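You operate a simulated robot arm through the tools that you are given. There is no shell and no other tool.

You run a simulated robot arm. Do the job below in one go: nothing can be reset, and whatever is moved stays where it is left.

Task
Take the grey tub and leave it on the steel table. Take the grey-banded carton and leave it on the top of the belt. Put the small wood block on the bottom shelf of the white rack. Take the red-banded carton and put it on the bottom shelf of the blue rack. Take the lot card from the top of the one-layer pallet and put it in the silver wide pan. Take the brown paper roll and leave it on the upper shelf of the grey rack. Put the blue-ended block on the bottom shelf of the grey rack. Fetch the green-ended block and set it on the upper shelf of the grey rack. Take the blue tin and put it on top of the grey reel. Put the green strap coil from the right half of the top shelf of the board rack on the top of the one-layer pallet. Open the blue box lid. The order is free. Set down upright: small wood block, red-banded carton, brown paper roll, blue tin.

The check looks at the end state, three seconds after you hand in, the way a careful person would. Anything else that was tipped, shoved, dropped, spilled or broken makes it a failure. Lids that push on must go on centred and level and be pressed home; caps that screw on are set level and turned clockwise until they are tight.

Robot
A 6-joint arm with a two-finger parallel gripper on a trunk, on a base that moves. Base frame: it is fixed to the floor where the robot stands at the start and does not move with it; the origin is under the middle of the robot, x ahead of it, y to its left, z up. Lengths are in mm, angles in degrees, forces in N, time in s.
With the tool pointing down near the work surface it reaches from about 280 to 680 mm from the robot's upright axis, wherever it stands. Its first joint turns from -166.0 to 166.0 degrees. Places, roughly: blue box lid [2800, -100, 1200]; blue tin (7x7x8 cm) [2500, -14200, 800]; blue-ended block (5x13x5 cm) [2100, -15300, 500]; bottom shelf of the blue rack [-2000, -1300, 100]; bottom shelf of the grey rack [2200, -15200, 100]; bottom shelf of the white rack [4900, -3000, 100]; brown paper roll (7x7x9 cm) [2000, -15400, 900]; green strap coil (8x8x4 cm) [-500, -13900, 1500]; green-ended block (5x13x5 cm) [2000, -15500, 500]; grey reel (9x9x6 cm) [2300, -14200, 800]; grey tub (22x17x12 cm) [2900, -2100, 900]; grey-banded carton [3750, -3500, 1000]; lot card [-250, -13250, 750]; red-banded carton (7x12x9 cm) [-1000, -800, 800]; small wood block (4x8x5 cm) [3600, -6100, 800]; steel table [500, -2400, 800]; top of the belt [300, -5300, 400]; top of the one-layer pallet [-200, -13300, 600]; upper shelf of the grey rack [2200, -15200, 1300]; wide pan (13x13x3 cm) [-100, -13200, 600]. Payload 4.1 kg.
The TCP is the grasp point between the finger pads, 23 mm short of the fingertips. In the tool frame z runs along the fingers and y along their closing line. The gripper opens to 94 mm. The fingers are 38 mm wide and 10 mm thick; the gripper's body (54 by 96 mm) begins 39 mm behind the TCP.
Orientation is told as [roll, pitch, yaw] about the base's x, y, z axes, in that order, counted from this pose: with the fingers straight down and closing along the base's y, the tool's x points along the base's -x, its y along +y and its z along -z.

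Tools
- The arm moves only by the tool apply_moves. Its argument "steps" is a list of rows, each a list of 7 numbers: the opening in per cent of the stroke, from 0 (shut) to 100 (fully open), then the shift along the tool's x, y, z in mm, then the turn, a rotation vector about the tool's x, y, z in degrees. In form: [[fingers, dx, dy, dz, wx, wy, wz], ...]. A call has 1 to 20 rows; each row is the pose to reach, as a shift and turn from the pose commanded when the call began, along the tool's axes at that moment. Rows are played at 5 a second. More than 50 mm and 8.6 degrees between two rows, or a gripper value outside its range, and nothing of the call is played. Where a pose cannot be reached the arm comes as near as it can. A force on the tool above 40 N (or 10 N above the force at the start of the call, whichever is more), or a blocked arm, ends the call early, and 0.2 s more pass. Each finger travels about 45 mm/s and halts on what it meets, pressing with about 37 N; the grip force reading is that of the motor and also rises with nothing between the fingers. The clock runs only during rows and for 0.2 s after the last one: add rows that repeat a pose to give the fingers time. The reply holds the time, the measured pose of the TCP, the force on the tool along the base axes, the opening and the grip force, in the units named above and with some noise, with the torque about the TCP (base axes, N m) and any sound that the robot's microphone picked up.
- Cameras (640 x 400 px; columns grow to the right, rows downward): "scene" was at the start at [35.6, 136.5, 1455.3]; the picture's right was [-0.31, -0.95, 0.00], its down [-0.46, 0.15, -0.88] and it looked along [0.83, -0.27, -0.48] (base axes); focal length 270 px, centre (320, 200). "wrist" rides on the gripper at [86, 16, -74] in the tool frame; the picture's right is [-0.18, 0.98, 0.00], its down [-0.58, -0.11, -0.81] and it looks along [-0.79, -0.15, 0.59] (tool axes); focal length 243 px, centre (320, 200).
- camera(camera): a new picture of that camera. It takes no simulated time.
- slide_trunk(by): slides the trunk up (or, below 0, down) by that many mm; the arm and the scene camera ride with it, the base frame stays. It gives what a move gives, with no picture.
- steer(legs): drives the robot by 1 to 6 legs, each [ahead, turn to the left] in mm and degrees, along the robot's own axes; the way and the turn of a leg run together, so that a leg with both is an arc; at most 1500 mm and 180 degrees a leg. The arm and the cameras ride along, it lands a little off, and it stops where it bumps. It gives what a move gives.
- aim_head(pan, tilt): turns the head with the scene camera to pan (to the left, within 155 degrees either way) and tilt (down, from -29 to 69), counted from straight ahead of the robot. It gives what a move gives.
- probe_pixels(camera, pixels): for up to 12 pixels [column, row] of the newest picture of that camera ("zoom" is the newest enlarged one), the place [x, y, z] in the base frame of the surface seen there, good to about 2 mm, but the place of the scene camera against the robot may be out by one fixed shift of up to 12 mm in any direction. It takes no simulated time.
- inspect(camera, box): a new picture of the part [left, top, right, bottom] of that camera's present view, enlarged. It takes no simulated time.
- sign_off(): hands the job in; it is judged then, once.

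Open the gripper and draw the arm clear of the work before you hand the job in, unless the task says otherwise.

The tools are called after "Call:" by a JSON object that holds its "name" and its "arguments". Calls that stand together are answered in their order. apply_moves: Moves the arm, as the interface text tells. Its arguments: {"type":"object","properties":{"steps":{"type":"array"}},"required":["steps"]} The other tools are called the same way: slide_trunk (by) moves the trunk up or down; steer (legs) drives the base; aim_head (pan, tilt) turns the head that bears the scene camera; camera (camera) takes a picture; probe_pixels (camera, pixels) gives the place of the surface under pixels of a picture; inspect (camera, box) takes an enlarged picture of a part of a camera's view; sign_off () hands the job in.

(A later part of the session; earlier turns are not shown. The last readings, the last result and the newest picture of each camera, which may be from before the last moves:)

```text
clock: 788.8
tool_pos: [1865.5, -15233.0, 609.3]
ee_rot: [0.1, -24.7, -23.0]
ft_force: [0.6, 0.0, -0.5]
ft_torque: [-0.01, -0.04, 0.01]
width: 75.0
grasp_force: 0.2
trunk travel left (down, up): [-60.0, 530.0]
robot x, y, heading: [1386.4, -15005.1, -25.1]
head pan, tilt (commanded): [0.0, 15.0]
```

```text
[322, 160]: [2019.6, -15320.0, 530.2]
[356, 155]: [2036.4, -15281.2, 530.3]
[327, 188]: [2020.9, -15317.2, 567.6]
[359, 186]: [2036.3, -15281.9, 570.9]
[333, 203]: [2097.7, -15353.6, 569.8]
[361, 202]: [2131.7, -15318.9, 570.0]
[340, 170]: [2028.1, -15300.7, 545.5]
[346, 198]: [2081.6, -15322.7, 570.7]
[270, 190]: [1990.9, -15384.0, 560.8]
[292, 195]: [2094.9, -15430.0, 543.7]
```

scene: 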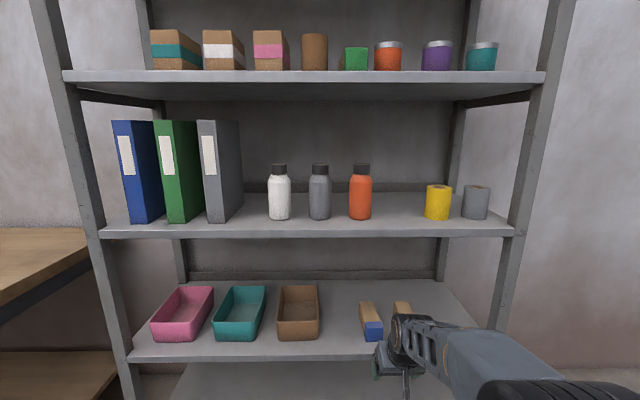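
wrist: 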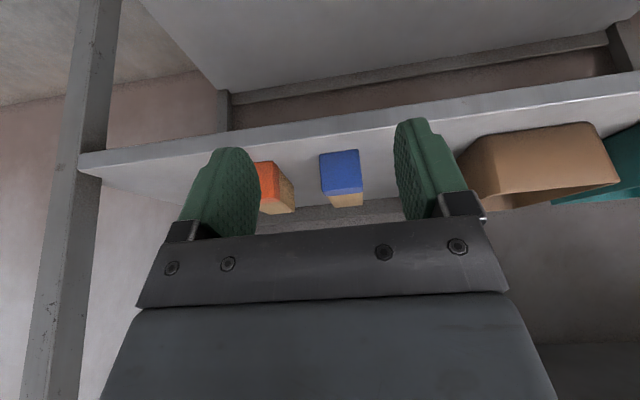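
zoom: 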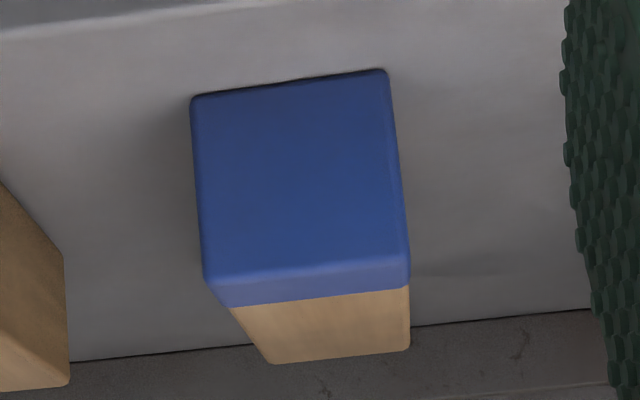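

Blue block: axis ≈-23°, front mid (2028,-15300.6), top 570. I turn 0.5° left and drive 212 mm in above it.

Call:
{"name": "steer", "arguments": {"legs": [[0, 0.5], [212, 0]]}}

Call:
{"name": "camera", "arguments": {"camera": "wrist"}}

Call:
{"name": "probe_pixels", "arguments": {"camera": "wrist", "pixels": [[250, 60], [350, 50], [270, 100], [355, 90], [310, 150], [350, 150], [315, 100], [315, 130]]}}

```text
clock: 790.8
tool_pos: [2057.3, -15320.1, 609.9]
ee_rot: [0.1, -24.8, -22.9]
ft_force: [-0.9, -0.4, -0.2]
ft_torque: [-0.03, 0.0, 0.02]
width: 75.3
grasp_force: 0.0
trunk travel left (down, up): [-60.0, 530.0]
robot x, y, heading: [1581.4, -15095.3, -25.1]
head pan, tilt (commanded): [0.0, 15.0]
```

```text
taken
```

wrist: 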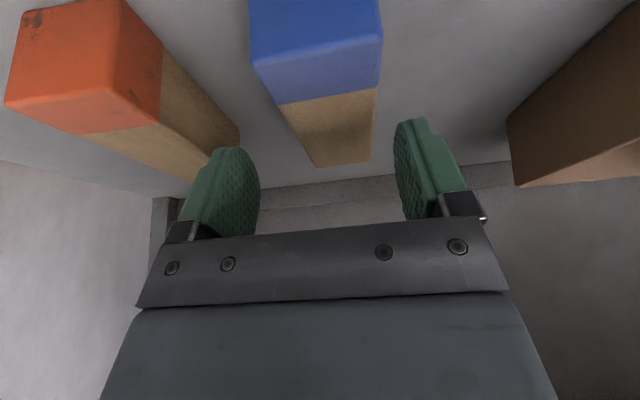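

```text
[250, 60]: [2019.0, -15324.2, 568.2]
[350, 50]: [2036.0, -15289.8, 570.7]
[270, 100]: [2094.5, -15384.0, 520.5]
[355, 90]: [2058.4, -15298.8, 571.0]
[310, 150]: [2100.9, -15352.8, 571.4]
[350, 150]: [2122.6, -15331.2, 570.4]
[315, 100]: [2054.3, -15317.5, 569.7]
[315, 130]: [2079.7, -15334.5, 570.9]
```

The block lies ~7 mm left of the tool. I correct, descend 51 mm, and check.

Call:
{"name": "apply_moves", "arguments": {"steps": [[80, -19, 7, 9, 0, 0, 0], [80, -8, 7, 32, 0, 0, 0], [80, 2.7, 7, 55.5, 0, 0, 0], [80, 2.7, 7, 55.5, 0, 0, 0]]}}

Call:
{"name": "camera", "arguments": {"camera": "wrist"}}

```text
clock: 791.8
tool_pos: [2079.3, -15321.2, 556.8]
ee_rot: [0.1, -24.7, -22.9]
ft_force: [0.0, 0.3, -0.2]
ft_torque: [-0.03, -0.04, -0.01]
width: 75.5
grasp_force: 0.0
trunk travel left (down, up): [-60.0, 530.0]
robot x, y, heading: [1577.7, -15092.7, -25.1]
head pan, tilt (commanded): [0.0, 15.0]
```

```text
taken
```

wrist: 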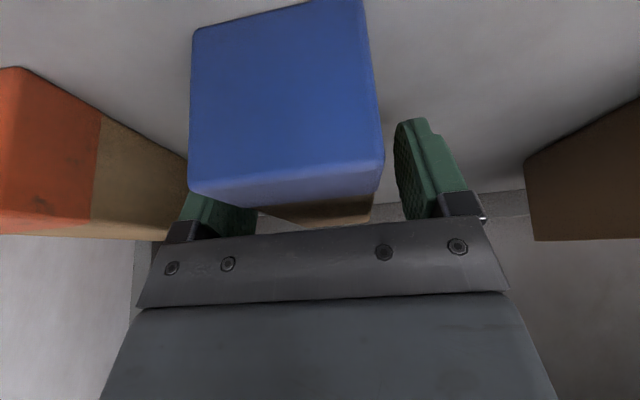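

Good. I close and lift slowly.

Call:
{"name": "apply_moves", "arguments": {"steps": [[0, 0, 0, 0, 0, 0, 0], [0, 0, 0, 0, 0, 0, 0], [0, 0, 0, 0, 0, 0, 0], [0, 0, 0, 0, 0, 0, 0], [0, 0, 0, 0, 0, 0, 0], [0, -0.8, 0, -1.8, 0, 0, 0], [0, -2.1, 0, -4.5, 0, 0, 0], [0, -4.2, 0, -9, 0, 0, 0], [0, -7, 0, -15, 0, 0, 0], [0, -11, 0, -23.5, 0, 0, 0], [0, -17, 0, -36, 0, 0, 0], [0, -17, 0, -36, 0, 0, 0]]}}

Call:
{"name": "camera", "arguments": {"camera": "wrist"}}

```text
clock: 794.4
tool_pos: [2079.4, -15323.2, 598.1]
ee_rot: [0.1, -24.7, -23.0]
ft_force: [-0.3, 0.3, -1.0]
ft_torque: [0.03, 0.02, 0.02]
width: 49.6
grasp_force: 36.4
trunk travel left (down, up): [-60.0, 530.0]
robot x, y, heading: [1579.3, -15088.8, -25.1]
head pan, tilt (commanded): [0.0, 15.0]
```

```text
taken
```

wrist: 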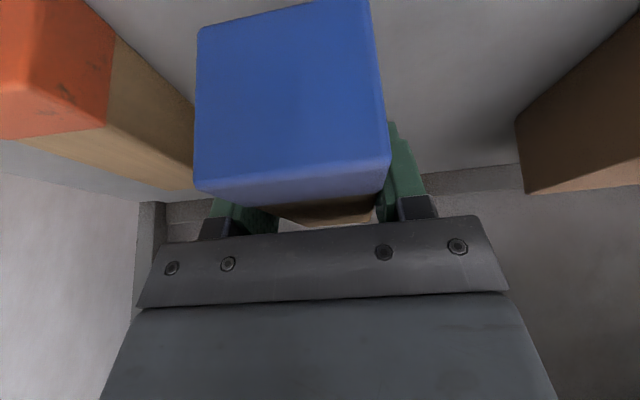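

The block is held. I reverse out 450 mm, lower the trunk the last 60 mm, and look at the bottom shelf.

Call:
{"name": "steer", "arguments": {"legs": [[-450, 0]]}}

Call:
{"name": "slide_trunk", "arguments": {"by": -60}}

Call:
{"name": "aim_head", "arguments": {"pan": 0, "tilt": 25}}

Call:
{"name": "camera", "arguments": {"camera": "scene"}}

Call:
{"name": "probe_pixels", "arguments": {"camera": "scene", "pixels": [[250, 325], [320, 325], [320, 310], [320, 335], [320, 340], [320, 345], [160, 330], [390, 325], [250, 240], [320, 250], [320, 258]]}}

```text
clock: 797.1
tool_pos: [1679.2, -15138.2, 597.6]
ee_rot: [0.1, -24.7, -23.5]
ft_force: [-0.6, -0.1, -1.3]
ft_torque: [-0.02, 0.0, -0.02]
width: 49.8
grasp_force: 37.1
trunk travel left (down, up): [-60.0, 530.0]
robot x, y, heading: [1181.6, -14906.1, -25.7]
head pan, tilt (commanded): [0.0, 15.0]
```

```text
clock: 798.1
tool_pos: [1677.5, -15140.0, 538.4]
ee_rot: [0.1, -24.7, -23.5]
ft_force: [0.1, 0.3, -1.1]
ft_torque: [-0.01, 0.05, 0.0]
width: 49.7
grasp_force: 37.1
trunk travel left (down, up): [0.0, 590.0]
robot x, y, heading: [1182.4, -14904.4, -25.5]
head pan, tilt (commanded): [0.0, 15.0]
```

```text
clock: 798.8
tool_pos: [1678.5, -15138.7, 538.9]
ee_rot: [0.1, -24.7, -23.4]
ft_force: [-0.3, 0.5, -1.8]
ft_torque: [0.0, 0.03, 0.0]
width: 49.9
grasp_force: 37.2
trunk travel left (down, up): [0.0, 590.0]
robot x, y, heading: [1184.3, -14899.9, -25.8]
head pan, tilt (commanded): [0.0, 25.0]
```

```text
taken
```

scene: 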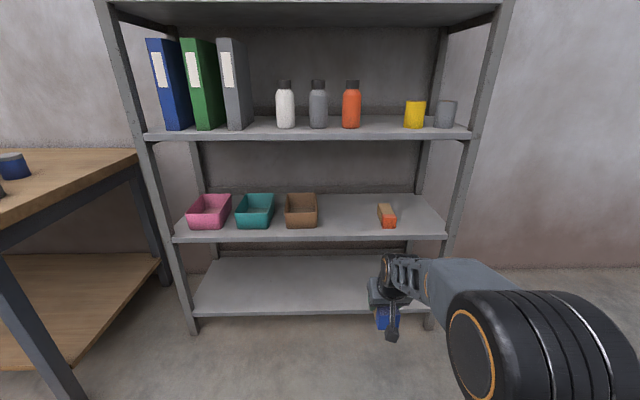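

```text
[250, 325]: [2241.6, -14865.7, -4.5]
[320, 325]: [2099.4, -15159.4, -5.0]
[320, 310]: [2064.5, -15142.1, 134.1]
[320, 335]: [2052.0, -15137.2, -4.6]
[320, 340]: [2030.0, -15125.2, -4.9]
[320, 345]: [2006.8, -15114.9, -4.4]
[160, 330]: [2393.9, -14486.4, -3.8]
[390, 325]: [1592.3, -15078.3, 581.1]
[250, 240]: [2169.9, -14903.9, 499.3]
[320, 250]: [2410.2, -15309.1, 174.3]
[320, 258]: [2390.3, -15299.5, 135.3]
```

The bottom shelf (z≈140) is empty and has no lip. I first extend and lower the arm here in free space to check the low reach.

Call:
{"name": "apply_moves", "arguments": {"steps": [[0, -42, 0, 19.5, 0, 0, 0], [0, -86, 0, 40, 0, 0, 0], [0, -66, 0, 83, 0, 0, 0], [0, -46, 0, 126, 0, 0, 0], [0, -26, 0, 169, 0, 0, 0], [0, -6, 0, 212, 0, 0, 0], [0, 14, 0, 255, 0, 0, 0], [0, 34, 0, 298, 0, 0, 0], [0, 47, 0, 326, 0, 0, 0], [0, 55, 0, 343, 0, 0, 0], [0, 55, 0, 343, 0, 0, 0]]}}

```text
clock: 801.2
tool_pos: [1765.5, -15178.7, 202.3]
ee_rot: [0.1, -24.7, -23.5]
ft_force: [1.1, -0.2, -1.3]
ft_torque: [0.0, 0.0, -0.02]
width: 49.6
grasp_force: 36.6
trunk travel left (down, up): [0.0, 590.0]
robot x, y, heading: [1185.2, -14901.9, -25.9]
head pan, tilt (commanded): [0.0, 25.0]
```

z=202 works. I test 26 mm lower, then raise to ~225 for entering.

Call:
{"name": "apply_moves", "arguments": {"steps": [[0, 5.5, 0, 11.8, 0, 0, 0], [0, 11, 0, 23.6, 0, 0, 0], [0, 11, 0, 23.6, 0, 0, 0]]}}

Call:
{"name": "apply_moves", "arguments": {"steps": [[0, -11, 0, -23.6, 0, 0, 0], [0, -21, 0, -45, 0, 0, 0], [0, -21, 0, -45, 0, 0, 0]]}}

Call:
{"name": "steer", "arguments": {"legs": [[0, 1.3], [330, 0]]}}

Call:
{"name": "camera", "arguments": {"camera": "scene"}}

Call:
{"name": "camera", "arguments": {"camera": "wrist"}}

```text
clock: 802.0
tool_pos: [1764.4, -15175.0, 176.6]
ee_rot: [0.1, -24.7, -23.5]
ft_force: [0.6, 1.0, -2.0]
ft_torque: [0.03, 0.0, 0.03]
width: 49.7
grasp_force: 37.5
trunk travel left (down, up): [0.0, 590.0]
robot x, y, heading: [1181.5, -14901.0, -25.5]
head pan, tilt (commanded): [0.0, 25.0]
```

```text
clock: 802.8
tool_pos: [1764.0, -15175.5, 227.7]
ee_rot: [0.1, -24.7, -23.5]
ft_force: [0.9, -0.4, -1.4]
ft_torque: [-0.03, 0.02, 0.0]
width: 49.8
grasp_force: 37.0
trunk travel left (down, up): [0.0, 590.0]
robot x, y, heading: [1181.5, -14903.4, -25.7]
head pan, tilt (commanded): [0.0, 25.0]
```

```text
clock: 805.3
tool_pos: [2067.9, -15293.7, 227.3]
ee_rot: [0.1, -24.7, -22.1]
ft_force: [-0.3, -0.7, -1.7]
ft_torque: [0.0, 0.0, 0.0]
width: 49.9
grasp_force: 37.3
trunk travel left (down, up): [0.0, 590.0]
robot x, y, heading: [1478.8, -15034.0, -24.0]
head pan, tilt (commanded): [0.0, 25.0]
```

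```text
taken
```

scene: 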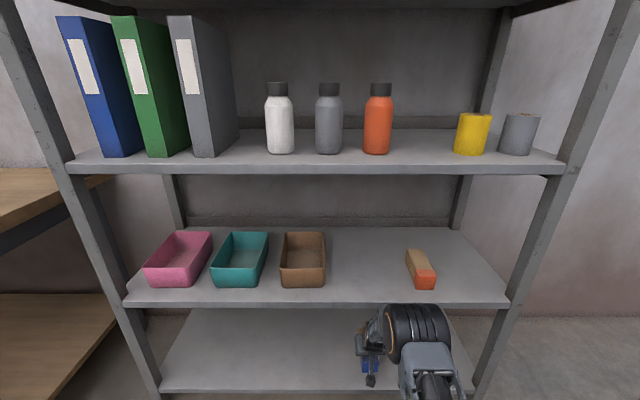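

```text
taken
```

wrist: 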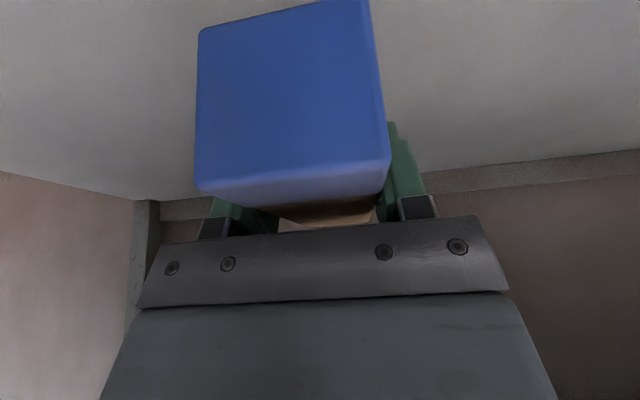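

The block is just over the shelf's front part. I drive 40 mm further and measure the shelf height.

Call:
{"name": "steer", "arguments": {"legs": [[40, 0]]}}

Call:
{"name": "camera", "arguments": {"camera": "wrist"}}

Call:
{"name": "probe_pixels", "arguments": {"camera": "wrist", "pixels": [[100, 100], [550, 60], [80, 50], [500, 100]]}}

Call:
{"name": "apply_moves", "arguments": {"steps": [[0, 5, 0, 10.9, 0, 0, 0], [0, 10, 0, 21.7, 0, 0, 0], [0, 15, 0, 32.6, 0, 0, 0], [0, 18.2, 0, 39, 0, 0, 0], [0, 18.2, 0, 39, 0, 0, 0]]}}

```text
clock: 806.2
tool_pos: [2080.9, -15300.4, 215.0]
ee_rot: [0.3, -22.7, -21.9]
ft_force: [-0.2, -0.1, -2.5]
ft_torque: [-0.01, 0.02, 0.0]
width: 49.7
grasp_force: 36.4
trunk travel left (down, up): [0.0, 590.0]
robot x, y, heading: [1507.6, -15052.2, -24.1]
head pan, tilt (commanded): [0.0, 25.0]
stopped in leg 1: the robot was blocked; the commanded pose is now the measured one
```

```text
taken
```

wrist: 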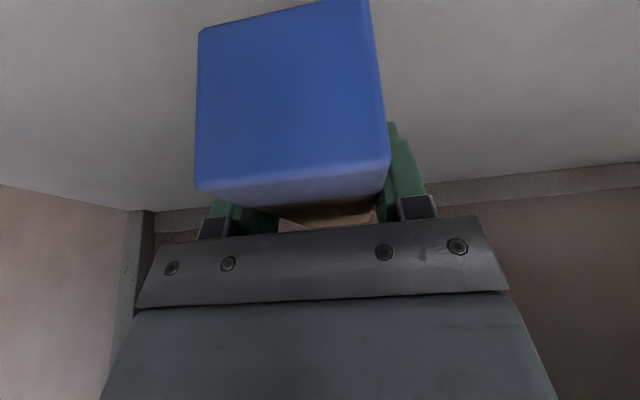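

```text
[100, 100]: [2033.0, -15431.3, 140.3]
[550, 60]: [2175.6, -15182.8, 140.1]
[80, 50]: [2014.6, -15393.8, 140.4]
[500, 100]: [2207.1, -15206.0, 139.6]
```

```text
clock: 807.4
tool_pos: [2081.1, -15301.5, 176.5]
ee_rot: [0.1, -23.4, -22.2]
ft_force: [-0.6, -2.5, 33.8]
ft_torque: [-0.29, 0.33, -0.03]
width: 49.6
grasp_force: 36.8
trunk travel left (down, up): [0.0, 590.0]
robot x, y, heading: [1506.2, -15050.7, -24.4]
head pan, tilt (commanded): [0.0, 25.0]
```

The forearm touched the lower shelf's front edge (blocked), and the block now presses on the bottom shelf (34 N). I raise 6 mm, restore the tilt, and back off 15 mm.

Call:
{"name": "apply_moves", "arguments": {"steps": [[0, -1.3, 0, -2.8, 0, -0.5, 0], [0, -2.6, 0, -5.5, 0, -1, 0], [0, -2.6, 0, -5.5, 0, -1.3, 0]]}}

Call:
{"name": "steer", "arguments": {"legs": [[-15, 0]]}}

Call:
{"name": "camera", "arguments": {"camera": "scene"}}

Call:
{"name": "camera", "arguments": {"camera": "wrist"}}

```text
clock: 808.2
tool_pos: [2080.4, -15299.4, 177.3]
ee_rot: [0.2, -23.8, -22.0]
ft_force: [2.2, 0.9, 8.2]
ft_torque: [0.01, 0.52, -0.04]
width: 49.7
grasp_force: 36.5
trunk travel left (down, up): [0.0, 590.0]
robot x, y, heading: [1508.8, -15047.8, -24.1]
head pan, tilt (commanded): [0.0, 25.0]
```

```text
clock: 809.0
tool_pos: [2066.0, -15294.7, 176.6]
ee_rot: [0.2, -23.9, -22.0]
ft_force: [0.2, 0.1, -1.5]
ft_torque: [-0.01, 0.04, -0.03]
width: 50.0
grasp_force: 36.9
trunk travel left (down, up): [0.0, 590.0]
robot x, y, heading: [1495.3, -15044.3, -24.4]
head pan, tilt (commanded): [0.0, 25.0]
```

```text
taken
```

scene: 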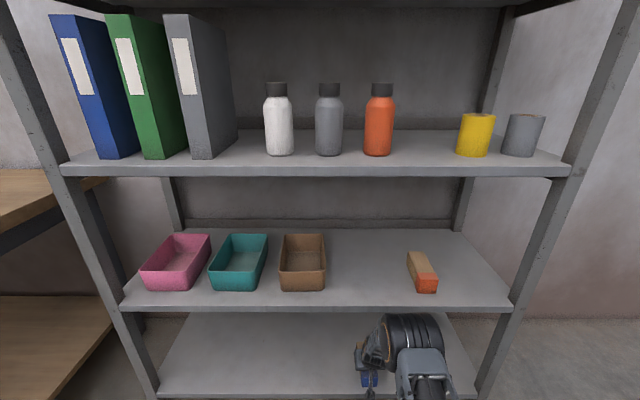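

```text
taken
```

wrist: 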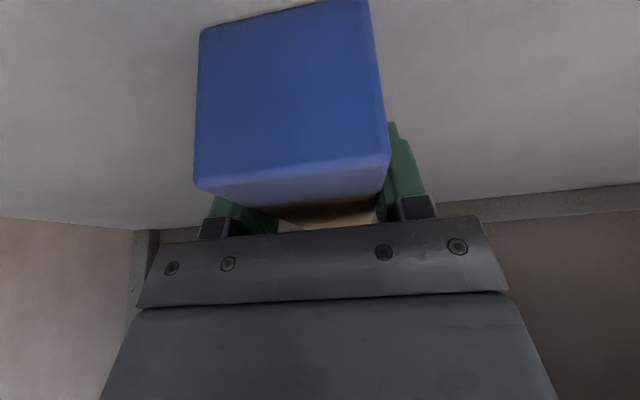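

Free again (block 7 mm inside the edge, fully over the shelf). I restore the last 0.8° of tilt and lower gently to contact.

Call:
{"name": "apply_moves", "arguments": {"steps": [[0, -0.4, 0, -0.9, 0, -0.4, 0], [0, -0.4, 0, -0.9, 0, -0.8, 0], [0, 0.2, 0, 0.5, 0, -0.8, 0], [0, 0.6, 0, 1.3, 0, -0.8, 0], [0, 0.6, 0, 1.3, 0, -0.8, 0]]}}

```text
clock: 810.2
tool_pos: [2066.3, -15295.0, 176.7]
ee_rot: [0.2, -24.8, -22.0]
ft_force: [-1.9, 3.3, 10.4]
ft_torque: [0.12, 0.8, -0.18]
width: 49.5
grasp_force: 37.4
trunk travel left (down, up): [0.0, 590.0]
robot x, y, heading: [1490.9, -15041.1, -24.2]
head pan, tilt (commanded): [0.0, 25.0]
```

Contact (10 N) with the correct tilt. I relieve, open, lift the fingers clear, and reverse out.

Call:
{"name": "apply_moves", "arguments": {"steps": [[0, -0.3, 0, -0.7, 0, 0, 0], [58, -0.3, 0, -0.7, 0, 0, 0], [65, -0.3, 0, -0.7, 0, 0, 0], [65, -0.3, 0, -0.7, 0, 0, 0], [65, -4, 0, -9, 0, 0, 0], [65, -10, 0, -22, 0, 0, 0], [65, -18, 0, -40, 0, 0, 0], [65, -18, 0, -40, 0, 0, 0]]}}

Call:
{"name": "camera", "arguments": {"camera": "wrist"}}

Call:
{"name": "steer", "arguments": {"legs": [[-450, 0]]}}

Call:
{"name": "camera", "arguments": {"camera": "scene"}}

```text
clock: 812.0
tool_pos: [2066.9, -15296.6, 220.7]
ee_rot: [0.2, -24.8, -22.0]
ft_force: [-0.2, -0.3, 0.0]
ft_torque: [0.02, 0.01, -0.02]
width: 61.0
grasp_force: 0.0
trunk travel left (down, up): [0.0, 590.0]
robot x, y, heading: [1493.3, -15040.4, -24.6]
head pan, tilt (commanded): [0.0, 25.0]
```

```text
taken
```

wrist: 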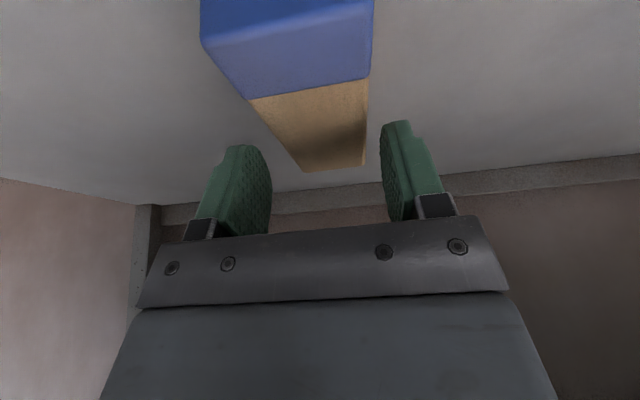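

```text
clock: 814.7
tool_pos: [1664.7, -15107.3, 219.4]
ee_rot: [0.1, -24.9, -21.1]
ft_force: [0.0, 0.2, -1.1]
ft_torque: [0.0, -0.01, -0.02]
width: 61.1
grasp_force: 0.1
trunk travel left (down, up): [0.0, 590.0]
robot x, y, heading: [1084.7, -14865.4, -23.4]
head pan, tilt (commanded): [0.0, 25.0]
```

```text
taken
```

scene: 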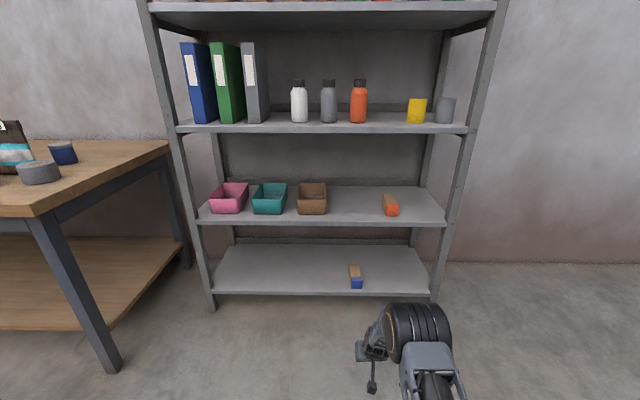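

The blue-ended block lies on the bottom shelf (356,277). Last task: the blue tin onto the grey reel. I raise trunk and arm, straighten the tool, and drive before the table on the left.

Call:
{"name": "slide_trunk", "arguments": {"by": 400}}

Call:
{"name": "apply_moves", "arguments": {"steps": [[60, 5, 0, -45, 0, 5, 0], [60, 10, 0, -90, 0, 10, 0], [60, 15, 0, -135, 0, 15, 0], [60, 20, 0, -180, 0, 20, 0], [60, 25, 0, -225, 0, 24.9, 0], [60, 30, 0, -270, 0, 24.9, 0], [60, 40, 0, -315, 0, 24.9, 0], [60, 50, 0, -360, 0, 24.9, 0], [60, 60, 0, -400, 0, 24.9, 0]]}}

Call:
{"name": "steer", "arguments": {"legs": [[0, 89], [1070, 0], [0, -90]]}}

Call:
{"name": "aim_head", "arguments": {"pan": 0, "tilt": 30}}

Call:
{"name": "camera", "arguments": {"camera": "scene"}}

```text
clock: 818.5
tool_pos: [1664.7, -15106.4, 620.2]
ee_rot: [0.2, -24.7, -21.0]
ft_force: [-0.2, 0.4, 0.9]
ft_torque: [0.0, 0.0, 0.04]
width: 61.1
grasp_force: 0.0
trunk travel left (down, up): [-400.0, 190.0]
robot x, y, heading: [1088.3, -14865.3, -23.4]
head pan, tilt (commanded): [0.0, 25.0]
```

```text
clock: 820.5
tool_pos: [1457.6, -15028.1, 960.1]
ee_rot: [0.1, 0.1, -21.1]
ft_force: [-0.3, -0.1, -0.5]
ft_torque: [0.03, 0.0, -0.01]
width: 56.7
grasp_force: 0.1
trunk travel left (down, up): [-400.0, 190.0]
robot x, y, heading: [1084.9, -14862.9, -23.2]
head pan, tilt (commanded): [0.0, 25.0]
```

```text
clock: 833.6
tool_pos: [1887.5, -14102.3, 959.1]
ee_rot: [0.2, 0.1, -25.0]
ft_force: [0.6, 0.9, -0.3]
ft_torque: [-0.01, 0.0, -0.02]
width: 56.6
grasp_force: 0.1
trunk travel left (down, up): [-400.0, 190.0]
robot x, y, heading: [1526.3, -13913.3, -27.5]
head pan, tilt (commanded): [0.0, 25.0]
```

```text
clock: 834.3
tool_pos: [1887.6, -14101.2, 961.1]
ee_rot: [0.2, 0.0, -24.9]
ft_force: [0.2, -0.2, 0.3]
ft_torque: [0.01, -0.01, 0.02]
width: 56.2
grasp_force: 0.0
trunk travel left (down, up): [-400.0, 190.0]
robot x, y, heading: [1529.3, -13911.8, -27.2]
head pan, tilt (commanded): [0.0, 30.0]
```

```text
taken
```

scene: 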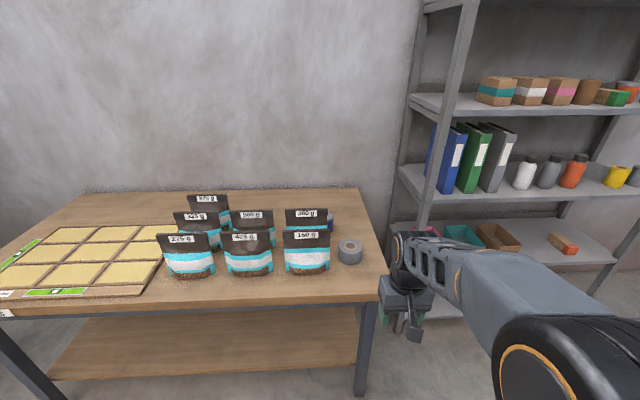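

The reel is at (349,250) and the tin at (329,220) behind a bag. I zoom and probe them with the table edges and bags.

Call:
{"name": "inspect", "arguments": {"camera": "scene", "box": [270, 190, 400, 310]}}

Call:
{"name": "probe_pixels", "arguments": {"camera": "scene", "pixels": [[349, 243], [349, 258], [340, 250], [359, 250], [330, 213], [331, 225], [305, 240], [308, 215], [325, 300], [372, 280], [358, 200], [345, 270]]}}

```text
3.33 times, centred on (335, 250) of scene
```

zoom: 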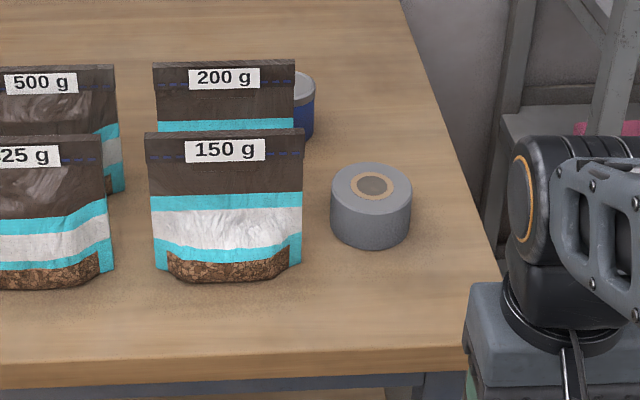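

```text
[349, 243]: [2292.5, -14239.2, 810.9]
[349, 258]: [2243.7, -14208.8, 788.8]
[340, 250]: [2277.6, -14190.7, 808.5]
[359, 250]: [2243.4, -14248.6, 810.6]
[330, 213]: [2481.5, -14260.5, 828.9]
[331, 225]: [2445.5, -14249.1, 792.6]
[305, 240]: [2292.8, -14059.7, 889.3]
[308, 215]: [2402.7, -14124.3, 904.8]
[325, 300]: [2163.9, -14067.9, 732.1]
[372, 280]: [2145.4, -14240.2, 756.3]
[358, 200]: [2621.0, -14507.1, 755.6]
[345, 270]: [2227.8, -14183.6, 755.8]
```

Table top z≈761; reel centre ≈ s 7970, n -12004; tin ≈ s 8166, n -11928, behind the 200 g bag. I drive up to the table, lined up between them.

Call:
{"name": "steer", "arguments": {"legs": [[0, 12.2], [370, 0], [0, -9.4]]}}

Call:
{"name": "aim_head", "arguments": {"pan": 0, "tilt": 40}}

Call:
{"name": "camera", "arguments": {"camera": "scene"}}

Call:
{"name": "camera", "arguments": {"camera": "wrist"}}

```text
clock: 838.1
tool_pos: [2259.6, -14187.7, 958.9]
ee_rot: [0.3, 0.1, -22.8]
ft_force: [-0.1, -0.1, -0.3]
ft_torque: [0.05, 0.01, -0.03]
width: 56.2
grasp_force: 0.1
trunk travel left (down, up): [-400.0, 190.0]
robot x, y, heading: [1895.3, -14011.5, -25.0]
head pan, tilt (commanded): [0.0, 30.0]
```

```text
clock: 838.8
tool_pos: [2258.8, -14187.1, 959.7]
ee_rot: [0.2, 0.2, -22.7]
ft_force: [-0.1, 0.7, -0.5]
ft_torque: [-0.01, -0.03, 0.01]
width: 56.5
grasp_force: 0.1
trunk travel left (down, up): [-400.0, 190.0]
robot x, y, heading: [1892.3, -14014.6, -25.1]
head pan, tilt (commanded): [0.0, 40.0]
```

```text
taken
```

scene: 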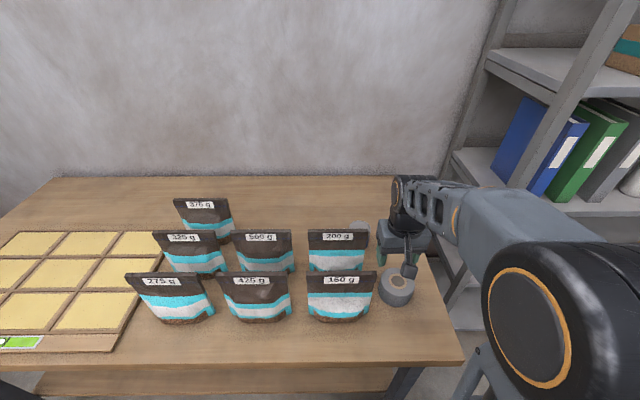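

```text
taken
```

wrist: 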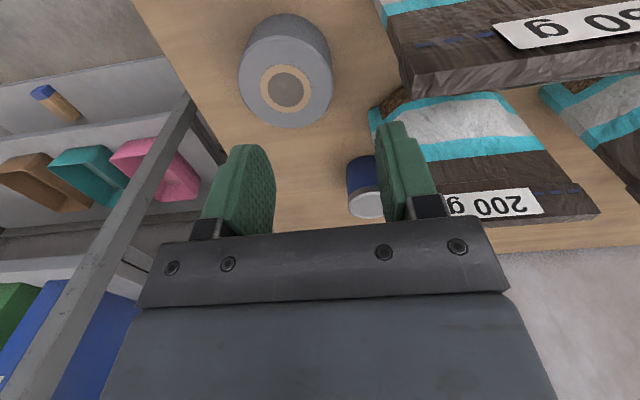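

The wrist view shows the reel (287,75), the tin (365,190) and the bags at right. I probe them precisely.

Call:
{"name": "inspect", "arguments": {"camera": "wrist", "box": [230, 0, 470, 225]}}

Call:
{"name": "probe_pixels", "arguments": {"camera": "wrist", "pixels": [[250, 85], [328, 80], [288, 118], [290, 58], [288, 88], [350, 195], [377, 197], [365, 190], [366, 212], [352, 175], [385, 100], [400, 130]]}}

```text
1.78 times, centred on (350, 112) of wrist
```

zoom: 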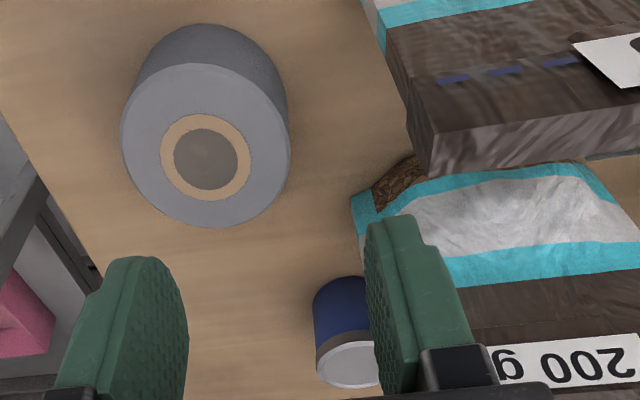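

```text
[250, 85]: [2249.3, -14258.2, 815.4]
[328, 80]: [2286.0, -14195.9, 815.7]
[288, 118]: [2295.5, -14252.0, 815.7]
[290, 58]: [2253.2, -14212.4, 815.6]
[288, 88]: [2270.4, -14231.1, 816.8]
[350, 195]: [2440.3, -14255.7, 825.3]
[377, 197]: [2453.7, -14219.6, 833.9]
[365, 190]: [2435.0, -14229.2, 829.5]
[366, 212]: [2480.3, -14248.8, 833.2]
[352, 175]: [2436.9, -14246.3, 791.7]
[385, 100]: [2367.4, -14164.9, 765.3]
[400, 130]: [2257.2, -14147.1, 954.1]
```

Reel top z≈815.7 centre (2271,-14230); tin centre ≈(2467,-14239), top 834, table 761. I lower the trunk 100 mm, keep the tool high, and move above the tin while turning it -88° (camera side away from the bags).

Call:
{"name": "slide_trunk", "arguments": {"by": -100}}

Call:
{"name": "apply_moves", "arguments": {"steps": [[100, 0, 0, -50, 0, 0, 0], [100, 0, 0, -100, 0, 0, 0], [100, -19, 3, -100, 0, 0, -8], [100, -38, 6, -100, 0, 0, -16], [100, -58, 9, -100, 0, 0, -24], [100, -77, 12, -100, 0, 0, -32], [100, -96, 15, -100, 0, 0, -40], [100, -116, 18, -100, 0, 0, -48], [100, -135, 21, -100, 0, 0, -56], [100, -154, 24, -100, 0, 0, -64], [100, -173, 27, -100, 0, 0, -72], [100, -192, 30, -100, 0, 0, -80], [100, -211.8, 32.7, -100, 0, 0, -88], [100, -211.8, 32.7, -100, 0, 0, -88]]}}

Call:
{"name": "camera", "arguments": {"camera": "wrist"}}

Call:
{"name": "camera", "arguments": {"camera": "scene"}}

```text
clock: 839.7
tool_pos: [2259.8, -14189.2, 890.1]
ee_rot: [0.2, -0.5, -22.7]
ft_force: [-2.6, -1.3, 12.4]
ft_torque: [0.69, 0.01, 0.16]
width: 56.5
grasp_force: 0.0
trunk travel left (down, up): [-327.0, 263.0]
robot x, y, heading: [1888.2, -14013.1, -25.1]
head pan, tilt (commanded): [0.0, 40.0]
stopped: the force on the tool passed its limit at 59 N (the readings are from after the stop); the commanded pose is now the measured one
```

```text
clock: 842.7
tool_pos: [2467.8, -14241.1, 988.8]
ee_rot: [-0.4, -0.1, 65.4]
ft_force: [0.0, 0.1, -0.7]
ft_torque: [-0.02, 0.01, -0.01]
width: 93.8
grasp_force: 0.0
trunk travel left (down, up): [-327.0, 263.0]
robot x, y, heading: [1891.8, -14011.6, -25.1]
head pan, tilt (commanded): [0.0, 40.0]
```

```text
taken
```

wrist: 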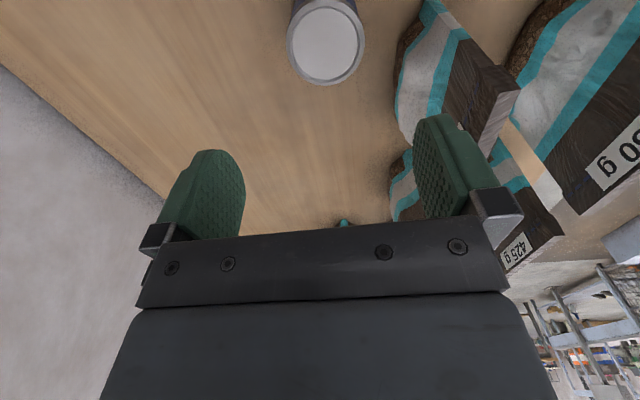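

```text
taken
```

scene: 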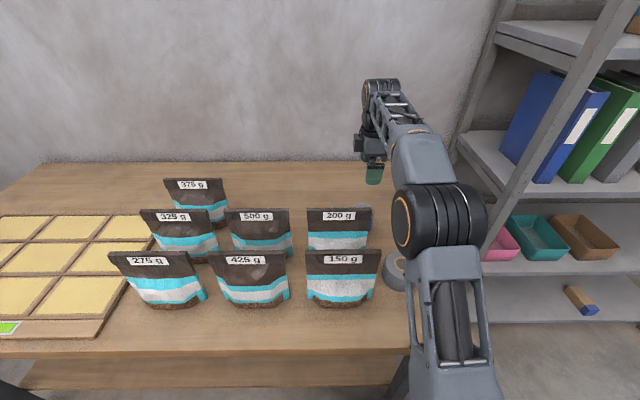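

While lowering the trunk the tool touched something (59 N), probably the 150 g bag's top. I zoom to check the bags and the reel.

Call:
{"name": "inspect", "arguments": {"camera": "scene", "box": [280, 190, 430, 320]}}

Call:
{"name": "probe_pixels", "arguments": {"camera": "scene", "pixels": [[308, 252], [376, 252], [342, 275], [310, 300], [372, 300], [370, 210], [392, 265], [398, 280], [395, 275]]}}

```text
3.08 times, centred on (355, 255) of scene
```

zoom: 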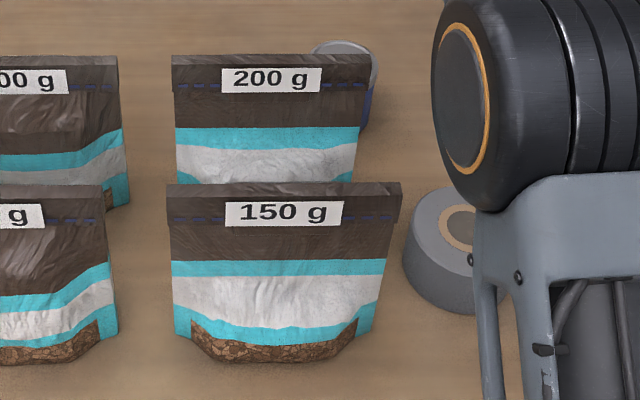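

```text
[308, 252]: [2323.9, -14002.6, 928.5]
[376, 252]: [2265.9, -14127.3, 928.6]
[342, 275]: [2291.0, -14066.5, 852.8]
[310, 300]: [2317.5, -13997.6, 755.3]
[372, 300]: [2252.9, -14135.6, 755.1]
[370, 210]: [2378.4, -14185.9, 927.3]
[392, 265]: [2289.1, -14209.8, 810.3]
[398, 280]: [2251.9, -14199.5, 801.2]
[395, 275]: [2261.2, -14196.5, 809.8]
```

The bag (top z≈933, right corner n≈-11916) still stands unmoved. The tool is above the tin now; I probe its lid in the wrist view.

Call:
{"name": "probe_pixels", "arguments": {"camera": "wrist", "pixels": [[293, 42], [360, 38], [327, 82], [326, 40], [305, 15], [350, 12], [300, 65], [355, 62]]}}

```text
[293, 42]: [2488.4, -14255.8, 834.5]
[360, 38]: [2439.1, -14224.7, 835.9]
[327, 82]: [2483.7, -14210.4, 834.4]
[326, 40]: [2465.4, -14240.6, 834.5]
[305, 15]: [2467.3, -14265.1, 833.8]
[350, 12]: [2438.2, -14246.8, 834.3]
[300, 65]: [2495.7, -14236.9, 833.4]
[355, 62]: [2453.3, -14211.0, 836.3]
```

Lid centre (2466,-14237). I correct by (-3,+3) mm and descend to z≈865, then check.

Call:
{"name": "apply_moves", "arguments": {"steps": [[100, -3, 3.3, 30, 0, 0, 0], [100, -3, 3.3, 65, 0, 0, 0], [100, -3, 3.3, 100, 0, 0, 0], [100, -3, 3.3, 124, 0, 0, 0], [100, -3, 3.3, 124, 0, 0, 0]]}}

Call:
{"name": "camera", "arguments": {"camera": "wrist"}}

Call:
{"name": "camera", "arguments": {"camera": "scene"}}

```text
clock: 843.9
tool_pos: [2464.8, -14236.7, 867.2]
ee_rot: [-0.5, -0.1, 65.3]
ft_force: [-0.7, 0.2, 0.2]
ft_torque: [0.02, 0.02, 0.03]
width: 94.1
grasp_force: 0.0
trunk travel left (down, up): [-327.0, 263.0]
robot x, y, heading: [1890.6, -14012.2, -24.8]
head pan, tilt (commanded): [0.0, 40.0]
```

```text
taken
```

wrist: 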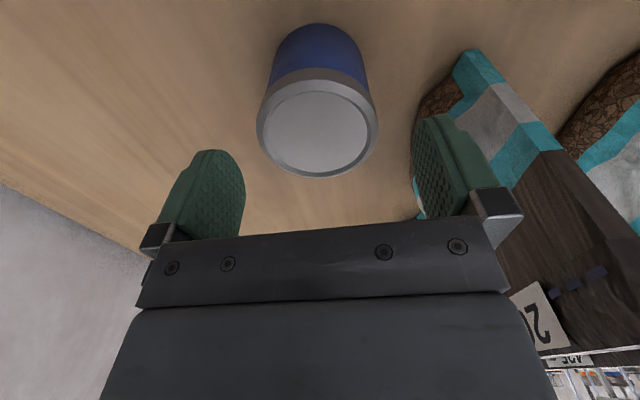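

```text
taken
```

scene: 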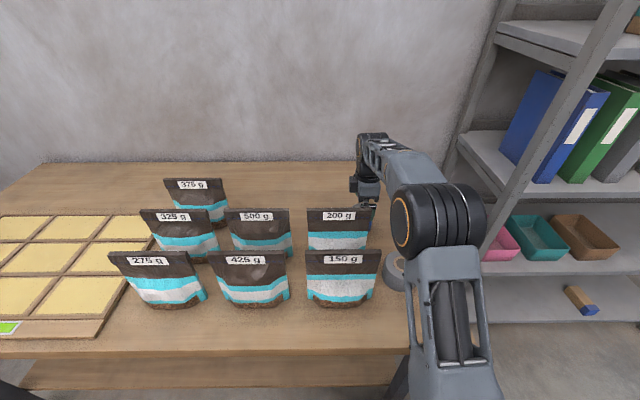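

The tin's lid is centred. Before the last 67 mm I probe the 200 g bag's nearest lower corner (430,100) against the finger.

Call:
{"name": "probe_pixels", "arguments": {"camera": "wrist", "pixels": [[425, 105], [440, 90], [470, 65], [480, 110], [520, 150], [545, 200], [317, 130], [290, 60]]}}

```text
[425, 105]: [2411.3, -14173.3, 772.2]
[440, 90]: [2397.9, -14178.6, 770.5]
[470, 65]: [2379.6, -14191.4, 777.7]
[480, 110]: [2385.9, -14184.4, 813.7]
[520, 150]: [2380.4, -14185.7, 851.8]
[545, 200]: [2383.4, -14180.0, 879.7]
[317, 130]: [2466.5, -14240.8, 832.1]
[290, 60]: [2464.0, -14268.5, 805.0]
```

The nearest bag point is ~25 mm from the finger. I narrow the opening to 80 mm and descend to z≈800, then close.

Call:
{"name": "apply_moves", "arguments": {"steps": [[85, 0, -1, 10, 0, 0, 0], [85, 0, -1, 30, 0, 0, 0], [85, 0, -1, 50, 0, 0, 0], [85, 0, -1, 66, 0, 0, 0], [85, 0, -1, 66, 0, 0, 0]]}}

Call:
{"name": "apply_moves", "arguments": {"steps": [[0, 0, 0, 0, 0, 0, 0], [0, 0, 0, 0, 0, 0, 0], [0, 0, 0, 0, 0, 0, 0], [0, 0, 0, 0, 0, 0, 0], [0, 0, 0, -2, 0, 0, 0], [0, 0, 0, -5, 0, 0, 0], [0, 0, 0, -10, 0, 0, 0], [0, 0, 0, -18, 0, 0, 0], [0, 0, 0, -28, 0, 0, 0], [0, 0, 0, -28, 0, 0, 0]]}}

Call:
{"name": "camera", "arguments": {"camera": "wrist"}}

```text
clock: 845.1
tool_pos: [2466.0, -14235.6, 800.6]
ee_rot: [-0.4, -0.2, 65.3]
ft_force: [0.5, -0.9, 0.1]
ft_torque: [-0.01, 0.01, -0.01]
width: 79.9
grasp_force: 0.0
trunk travel left (down, up): [-327.0, 263.0]
robot x, y, heading: [1889.1, -14008.9, -24.7]
head pan, tilt (commanded): [0.0, 40.0]
```

```text
clock: 847.3
tool_pos: [2466.8, -14237.9, 829.0]
ee_rot: [-0.4, -0.3, 65.3]
ft_force: [-0.9, 0.4, -2.6]
ft_torque: [0.02, 0.0, -0.01]
width: 67.4
grasp_force: 37.4
trunk travel left (down, up): [-327.0, 263.0]
robot x, y, heading: [1892.3, -14010.3, -25.1]
head pan, tilt (commanded): [0.0, 40.0]
```

```text
taken
```

wrist: 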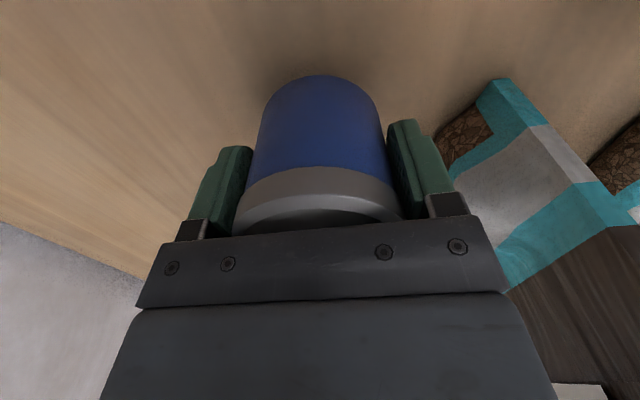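

The tin is held (2.6 N). I raise it to ~1000 (above the bag tops) and move over the reel.

Call:
{"name": "apply_moves", "arguments": {"steps": [[0, 0, 0, -30, 0, 0, 0], [0, 0, 0, -65, 0, 0, 0], [0, 0, 0, -100, 0, 0, 0], [0, 0, 0, -135, 0, 0, 0], [0, 0, 0, -170, 0, 0, 0], [0, 13, 30, -170, 0, 0, 0], [0, 27, 62, -170, 0, 0, 0], [0, 40, 95, -170, 0, 0, 0], [0, 54, 128, -170, 0, 0, 0], [0, 67, 160, -170, 0, 0, 0], [0, 74.7, 181.2, -170, 0, 0, 0], [0, 74.7, 181.2, -170, 0, 0, 0]]}}

Call:
{"name": "camera", "arguments": {"camera": "wrist"}}

Call:
{"name": "camera", "arguments": {"camera": "scene"}}

```text
clock: 849.9
tool_pos: [2269.0, -14228.2, 995.9]
ee_rot: [-0.3, -0.3, 65.3]
ft_force: [-0.7, 0.3, -2.4]
ft_torque: [0.02, 0.04, 0.0]
width: 67.3
grasp_force: 36.9
trunk travel left (down, up): [-327.0, 263.0]
robot x, y, heading: [1890.3, -14011.1, -24.9]
head pan, tilt (commanded): [0.0, 40.0]
```

```text
taken
```

wrist: 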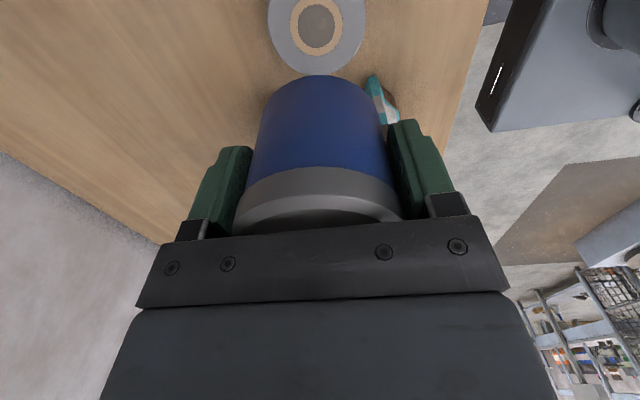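

```text
taken
```

scene: 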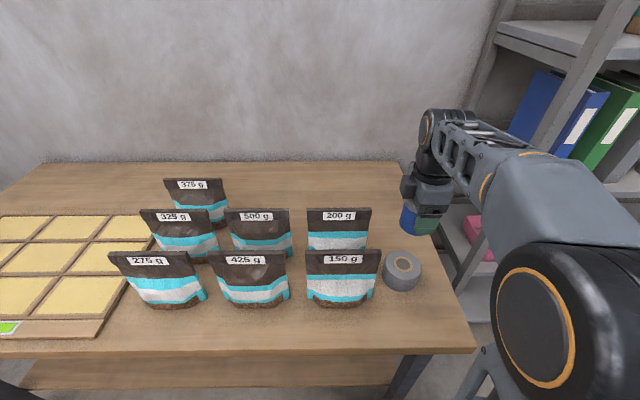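

The reel shows at (316,25) in the wrist view under the tin. I probe its rim to refine the centre.

Call:
{"name": "probe_pixels", "arguments": {"camera": "wrist", "pixels": [[274, 20], [358, 20], [305, 68], [335, 66], [317, 24], [290, 50], [350, 48], [318, 3]]}}

```text
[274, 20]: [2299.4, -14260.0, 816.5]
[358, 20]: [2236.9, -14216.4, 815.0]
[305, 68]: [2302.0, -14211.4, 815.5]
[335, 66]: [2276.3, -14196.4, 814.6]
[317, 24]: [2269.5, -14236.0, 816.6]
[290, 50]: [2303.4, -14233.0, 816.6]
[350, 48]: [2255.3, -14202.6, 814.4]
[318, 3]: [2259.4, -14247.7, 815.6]
```

The reel's centre is ~(5,-2.7) mm from the TCP in tool axes, and the tin sits ~4.5 mm along x; I correct by (1,-2.5) and lower to ~8 mm above the reel.

Call:
{"name": "apply_moves", "arguments": {"steps": [[0, 1, -2.5, 25, 0, 0, 0], [0, 1, -2.5, 55, 0, 0, 0], [0, 1, -2.5, 85, 0, 0, 0], [0, 1, -2.5, 110, 0, 0, 0], [0, 1, -2.5, 125, 0, 0, 0], [0, 1, -2.5, 132, 0, 0, 0], [0, 1, -2.5, 132, 0, 0, 0]]}}

Call:
{"name": "camera", "arguments": {"camera": "wrist"}}

Call:
{"name": "inspect", "arguments": {"camera": "scene", "box": [330, 180, 480, 310]}}

```text
clock: 851.5
tool_pos: [2274.0, -14227.3, 865.0]
ee_rot: [-0.4, -0.2, 65.4]
ft_force: [-0.5, 0.3, -2.3]
ft_torque: [0.02, 0.0, 0.03]
width: 67.2
grasp_force: 36.9
trunk travel left (down, up): [-327.0, 263.0]
robot x, y, heading: [1890.4, -14011.7, -25.0]
head pan, tilt (commanded): [0.0, 40.0]
```

```text
taken
```

wrist: 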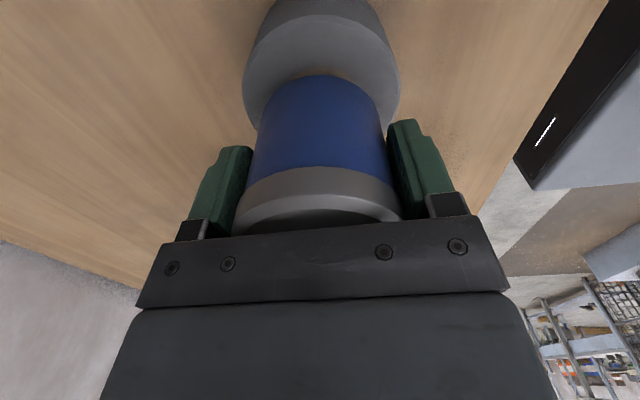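

```text
3.08 times, centred on (405, 245) of scene
```

zoom: 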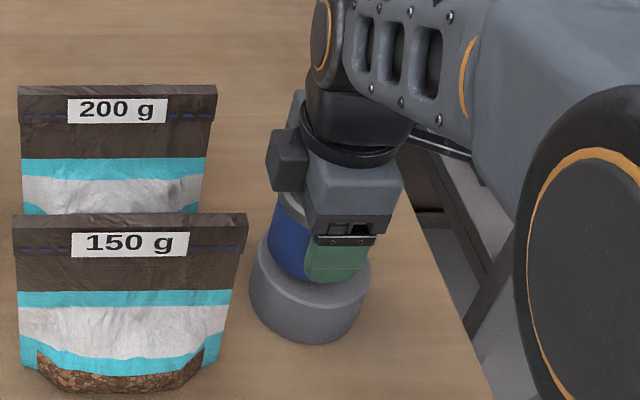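

The tin is well over the reel (within ~3 mm). I adjust 3 mm and lower slowly to contact.

Call:
{"name": "apply_moves", "arguments": {"steps": [[0, -3, 0, 2, 0, 0, 0], [0, -3, 0, 5, 0, 0, 0], [0, -3, 0, 7, 0, 0, 0], [0, -3, 0, 8.5, 0, 0, 0], [0, -3, 0, 8.5, 0, 0, 0]]}}

```text
clock: 852.7
tool_pos: [2273.4, -14228.2, 858.4]
ee_rot: [-0.3, -0.2, 65.3]
ft_force: [0.2, -0.8, -2.6]
ft_torque: [-0.01, 0.01, 0.02]
width: 67.2
grasp_force: 37.1
trunk travel left (down, up): [-327.0, 263.0]
robot x, y, heading: [1889.3, -14010.0, -24.7]
head pan, tilt (commanded): [0.0, 40.0]
```

Call:
{"name": "apply_moves", "arguments": {"steps": [[0, 0, 0, 1, 0, 0, 0], [0, 0, 0, 2, 0, 0, 0], [0, 0, 0, 3, 0, 0, 0], [0, 0, 0, 3, 0, 0, 0]]}}

```text
clock: 853.7
tool_pos: [2273.4, -14227.6, 855.2]
ee_rot: [-0.4, -0.1, 65.4]
ft_force: [0.5, -2.0, 5.3]
ft_torque: [0.0, 0.26, 0.03]
width: 67.5
grasp_force: 37.4
trunk travel left (down, up): [-327.0, 263.0]
robot x, y, heading: [1894.4, -14011.1, -25.0]
head pan, tilt (commanded): [0.0, 40.0]
```

Contact (5.3 N). I open and lift straight up.

Call:
{"name": "apply_moves", "arguments": {"steps": [[75, 0, 0, 0, 0, 0, 0], [85, 0, 0, 0, 0, 0, 0], [88, 0, 0, 0, 0, 0, 0], [88, 0, 0, 0, 0, 0, 0], [88, 0, 0, -15, 0, 0, 0], [88, 0, 0, -40, 0, 0, 0], [88, 0, 0, -80, 0, 0, 0], [88, 0, 0, -120, 0, 0, 0], [88, 0, 0, -160, 0, 0, 0]]}}

Call:
{"name": "camera", "arguments": {"camera": "wrist"}}

Call:
{"name": "inspect", "arguments": {"camera": "scene", "box": [280, 180, 460, 320]}}

```text
clock: 855.7
tool_pos: [2272.5, -14229.2, 1013.2]
ee_rot: [-0.4, -0.3, 65.3]
ft_force: [-0.4, 0.6, 1.0]
ft_torque: [-0.01, -0.03, -0.02]
width: 82.8
grasp_force: 0.0
trunk travel left (down, up): [-327.0, 263.0]
robot x, y, heading: [1892.0, -14008.1, -24.8]
head pan, tilt (commanded): [0.0, 40.0]
```

```text
taken
```

wrist: 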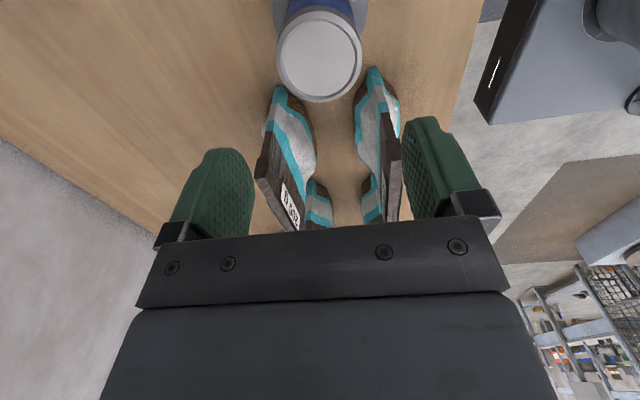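

```text
2.86 times, centred on (370, 250) of scene
```

zoom: 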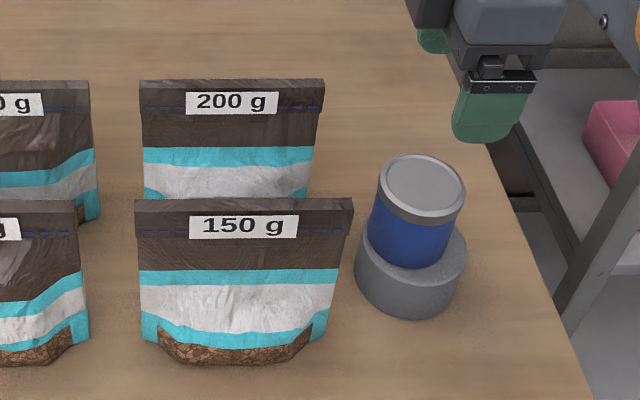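

The tin stands upright on the reel and the bags are undisturbed. I open the gripper fully and reverse away from the table, then take a last look.

Call:
{"name": "steer", "arguments": {"legs": [[-500, 0]]}}

Call:
{"name": "aim_head", "arguments": {"pan": -20, "tilt": 20}}

Call:
{"name": "camera", "arguments": {"camera": "scene"}}

```text
clock: 858.7
tool_pos: [1822.7, -14019.3, 1013.4]
ee_rot: [-0.4, -0.3, 65.0]
ft_force: [-0.1, -0.6, 0.7]
ft_torque: [-0.01, 0.02, 0.0]
width: 82.9
grasp_force: 0.1
trunk travel left (down, up): [-327.0, 263.0]
robot x, y, heading: [1441.9, -13796.7, -25.3]
head pan, tilt (commanded): [0.0, 40.0]
```

```text
clock: 859.5
tool_pos: [1822.0, -14019.0, 1012.6]
ee_rot: [-0.4, -0.2, 65.0]
ft_force: [-0.2, 0.2, -0.5]
ft_torque: [0.02, 0.06, 0.03]
width: 82.6
grasp_force: 0.0
trunk travel left (down, up): [-327.0, 263.0]
robot x, y, heading: [1439.4, -13801.9, -25.2]
head pan, tilt (commanded): [-20.0, 20.0]
```

```text
taken
```

scene: 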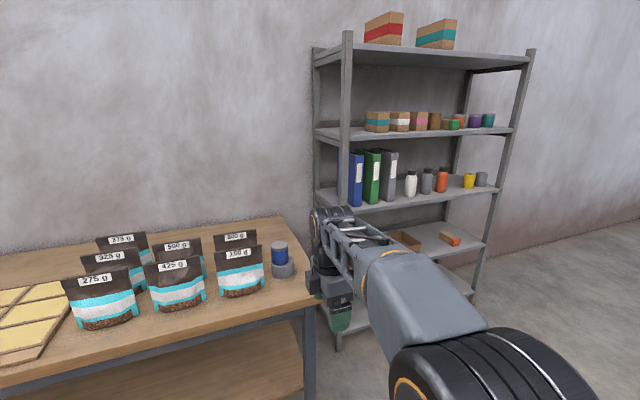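

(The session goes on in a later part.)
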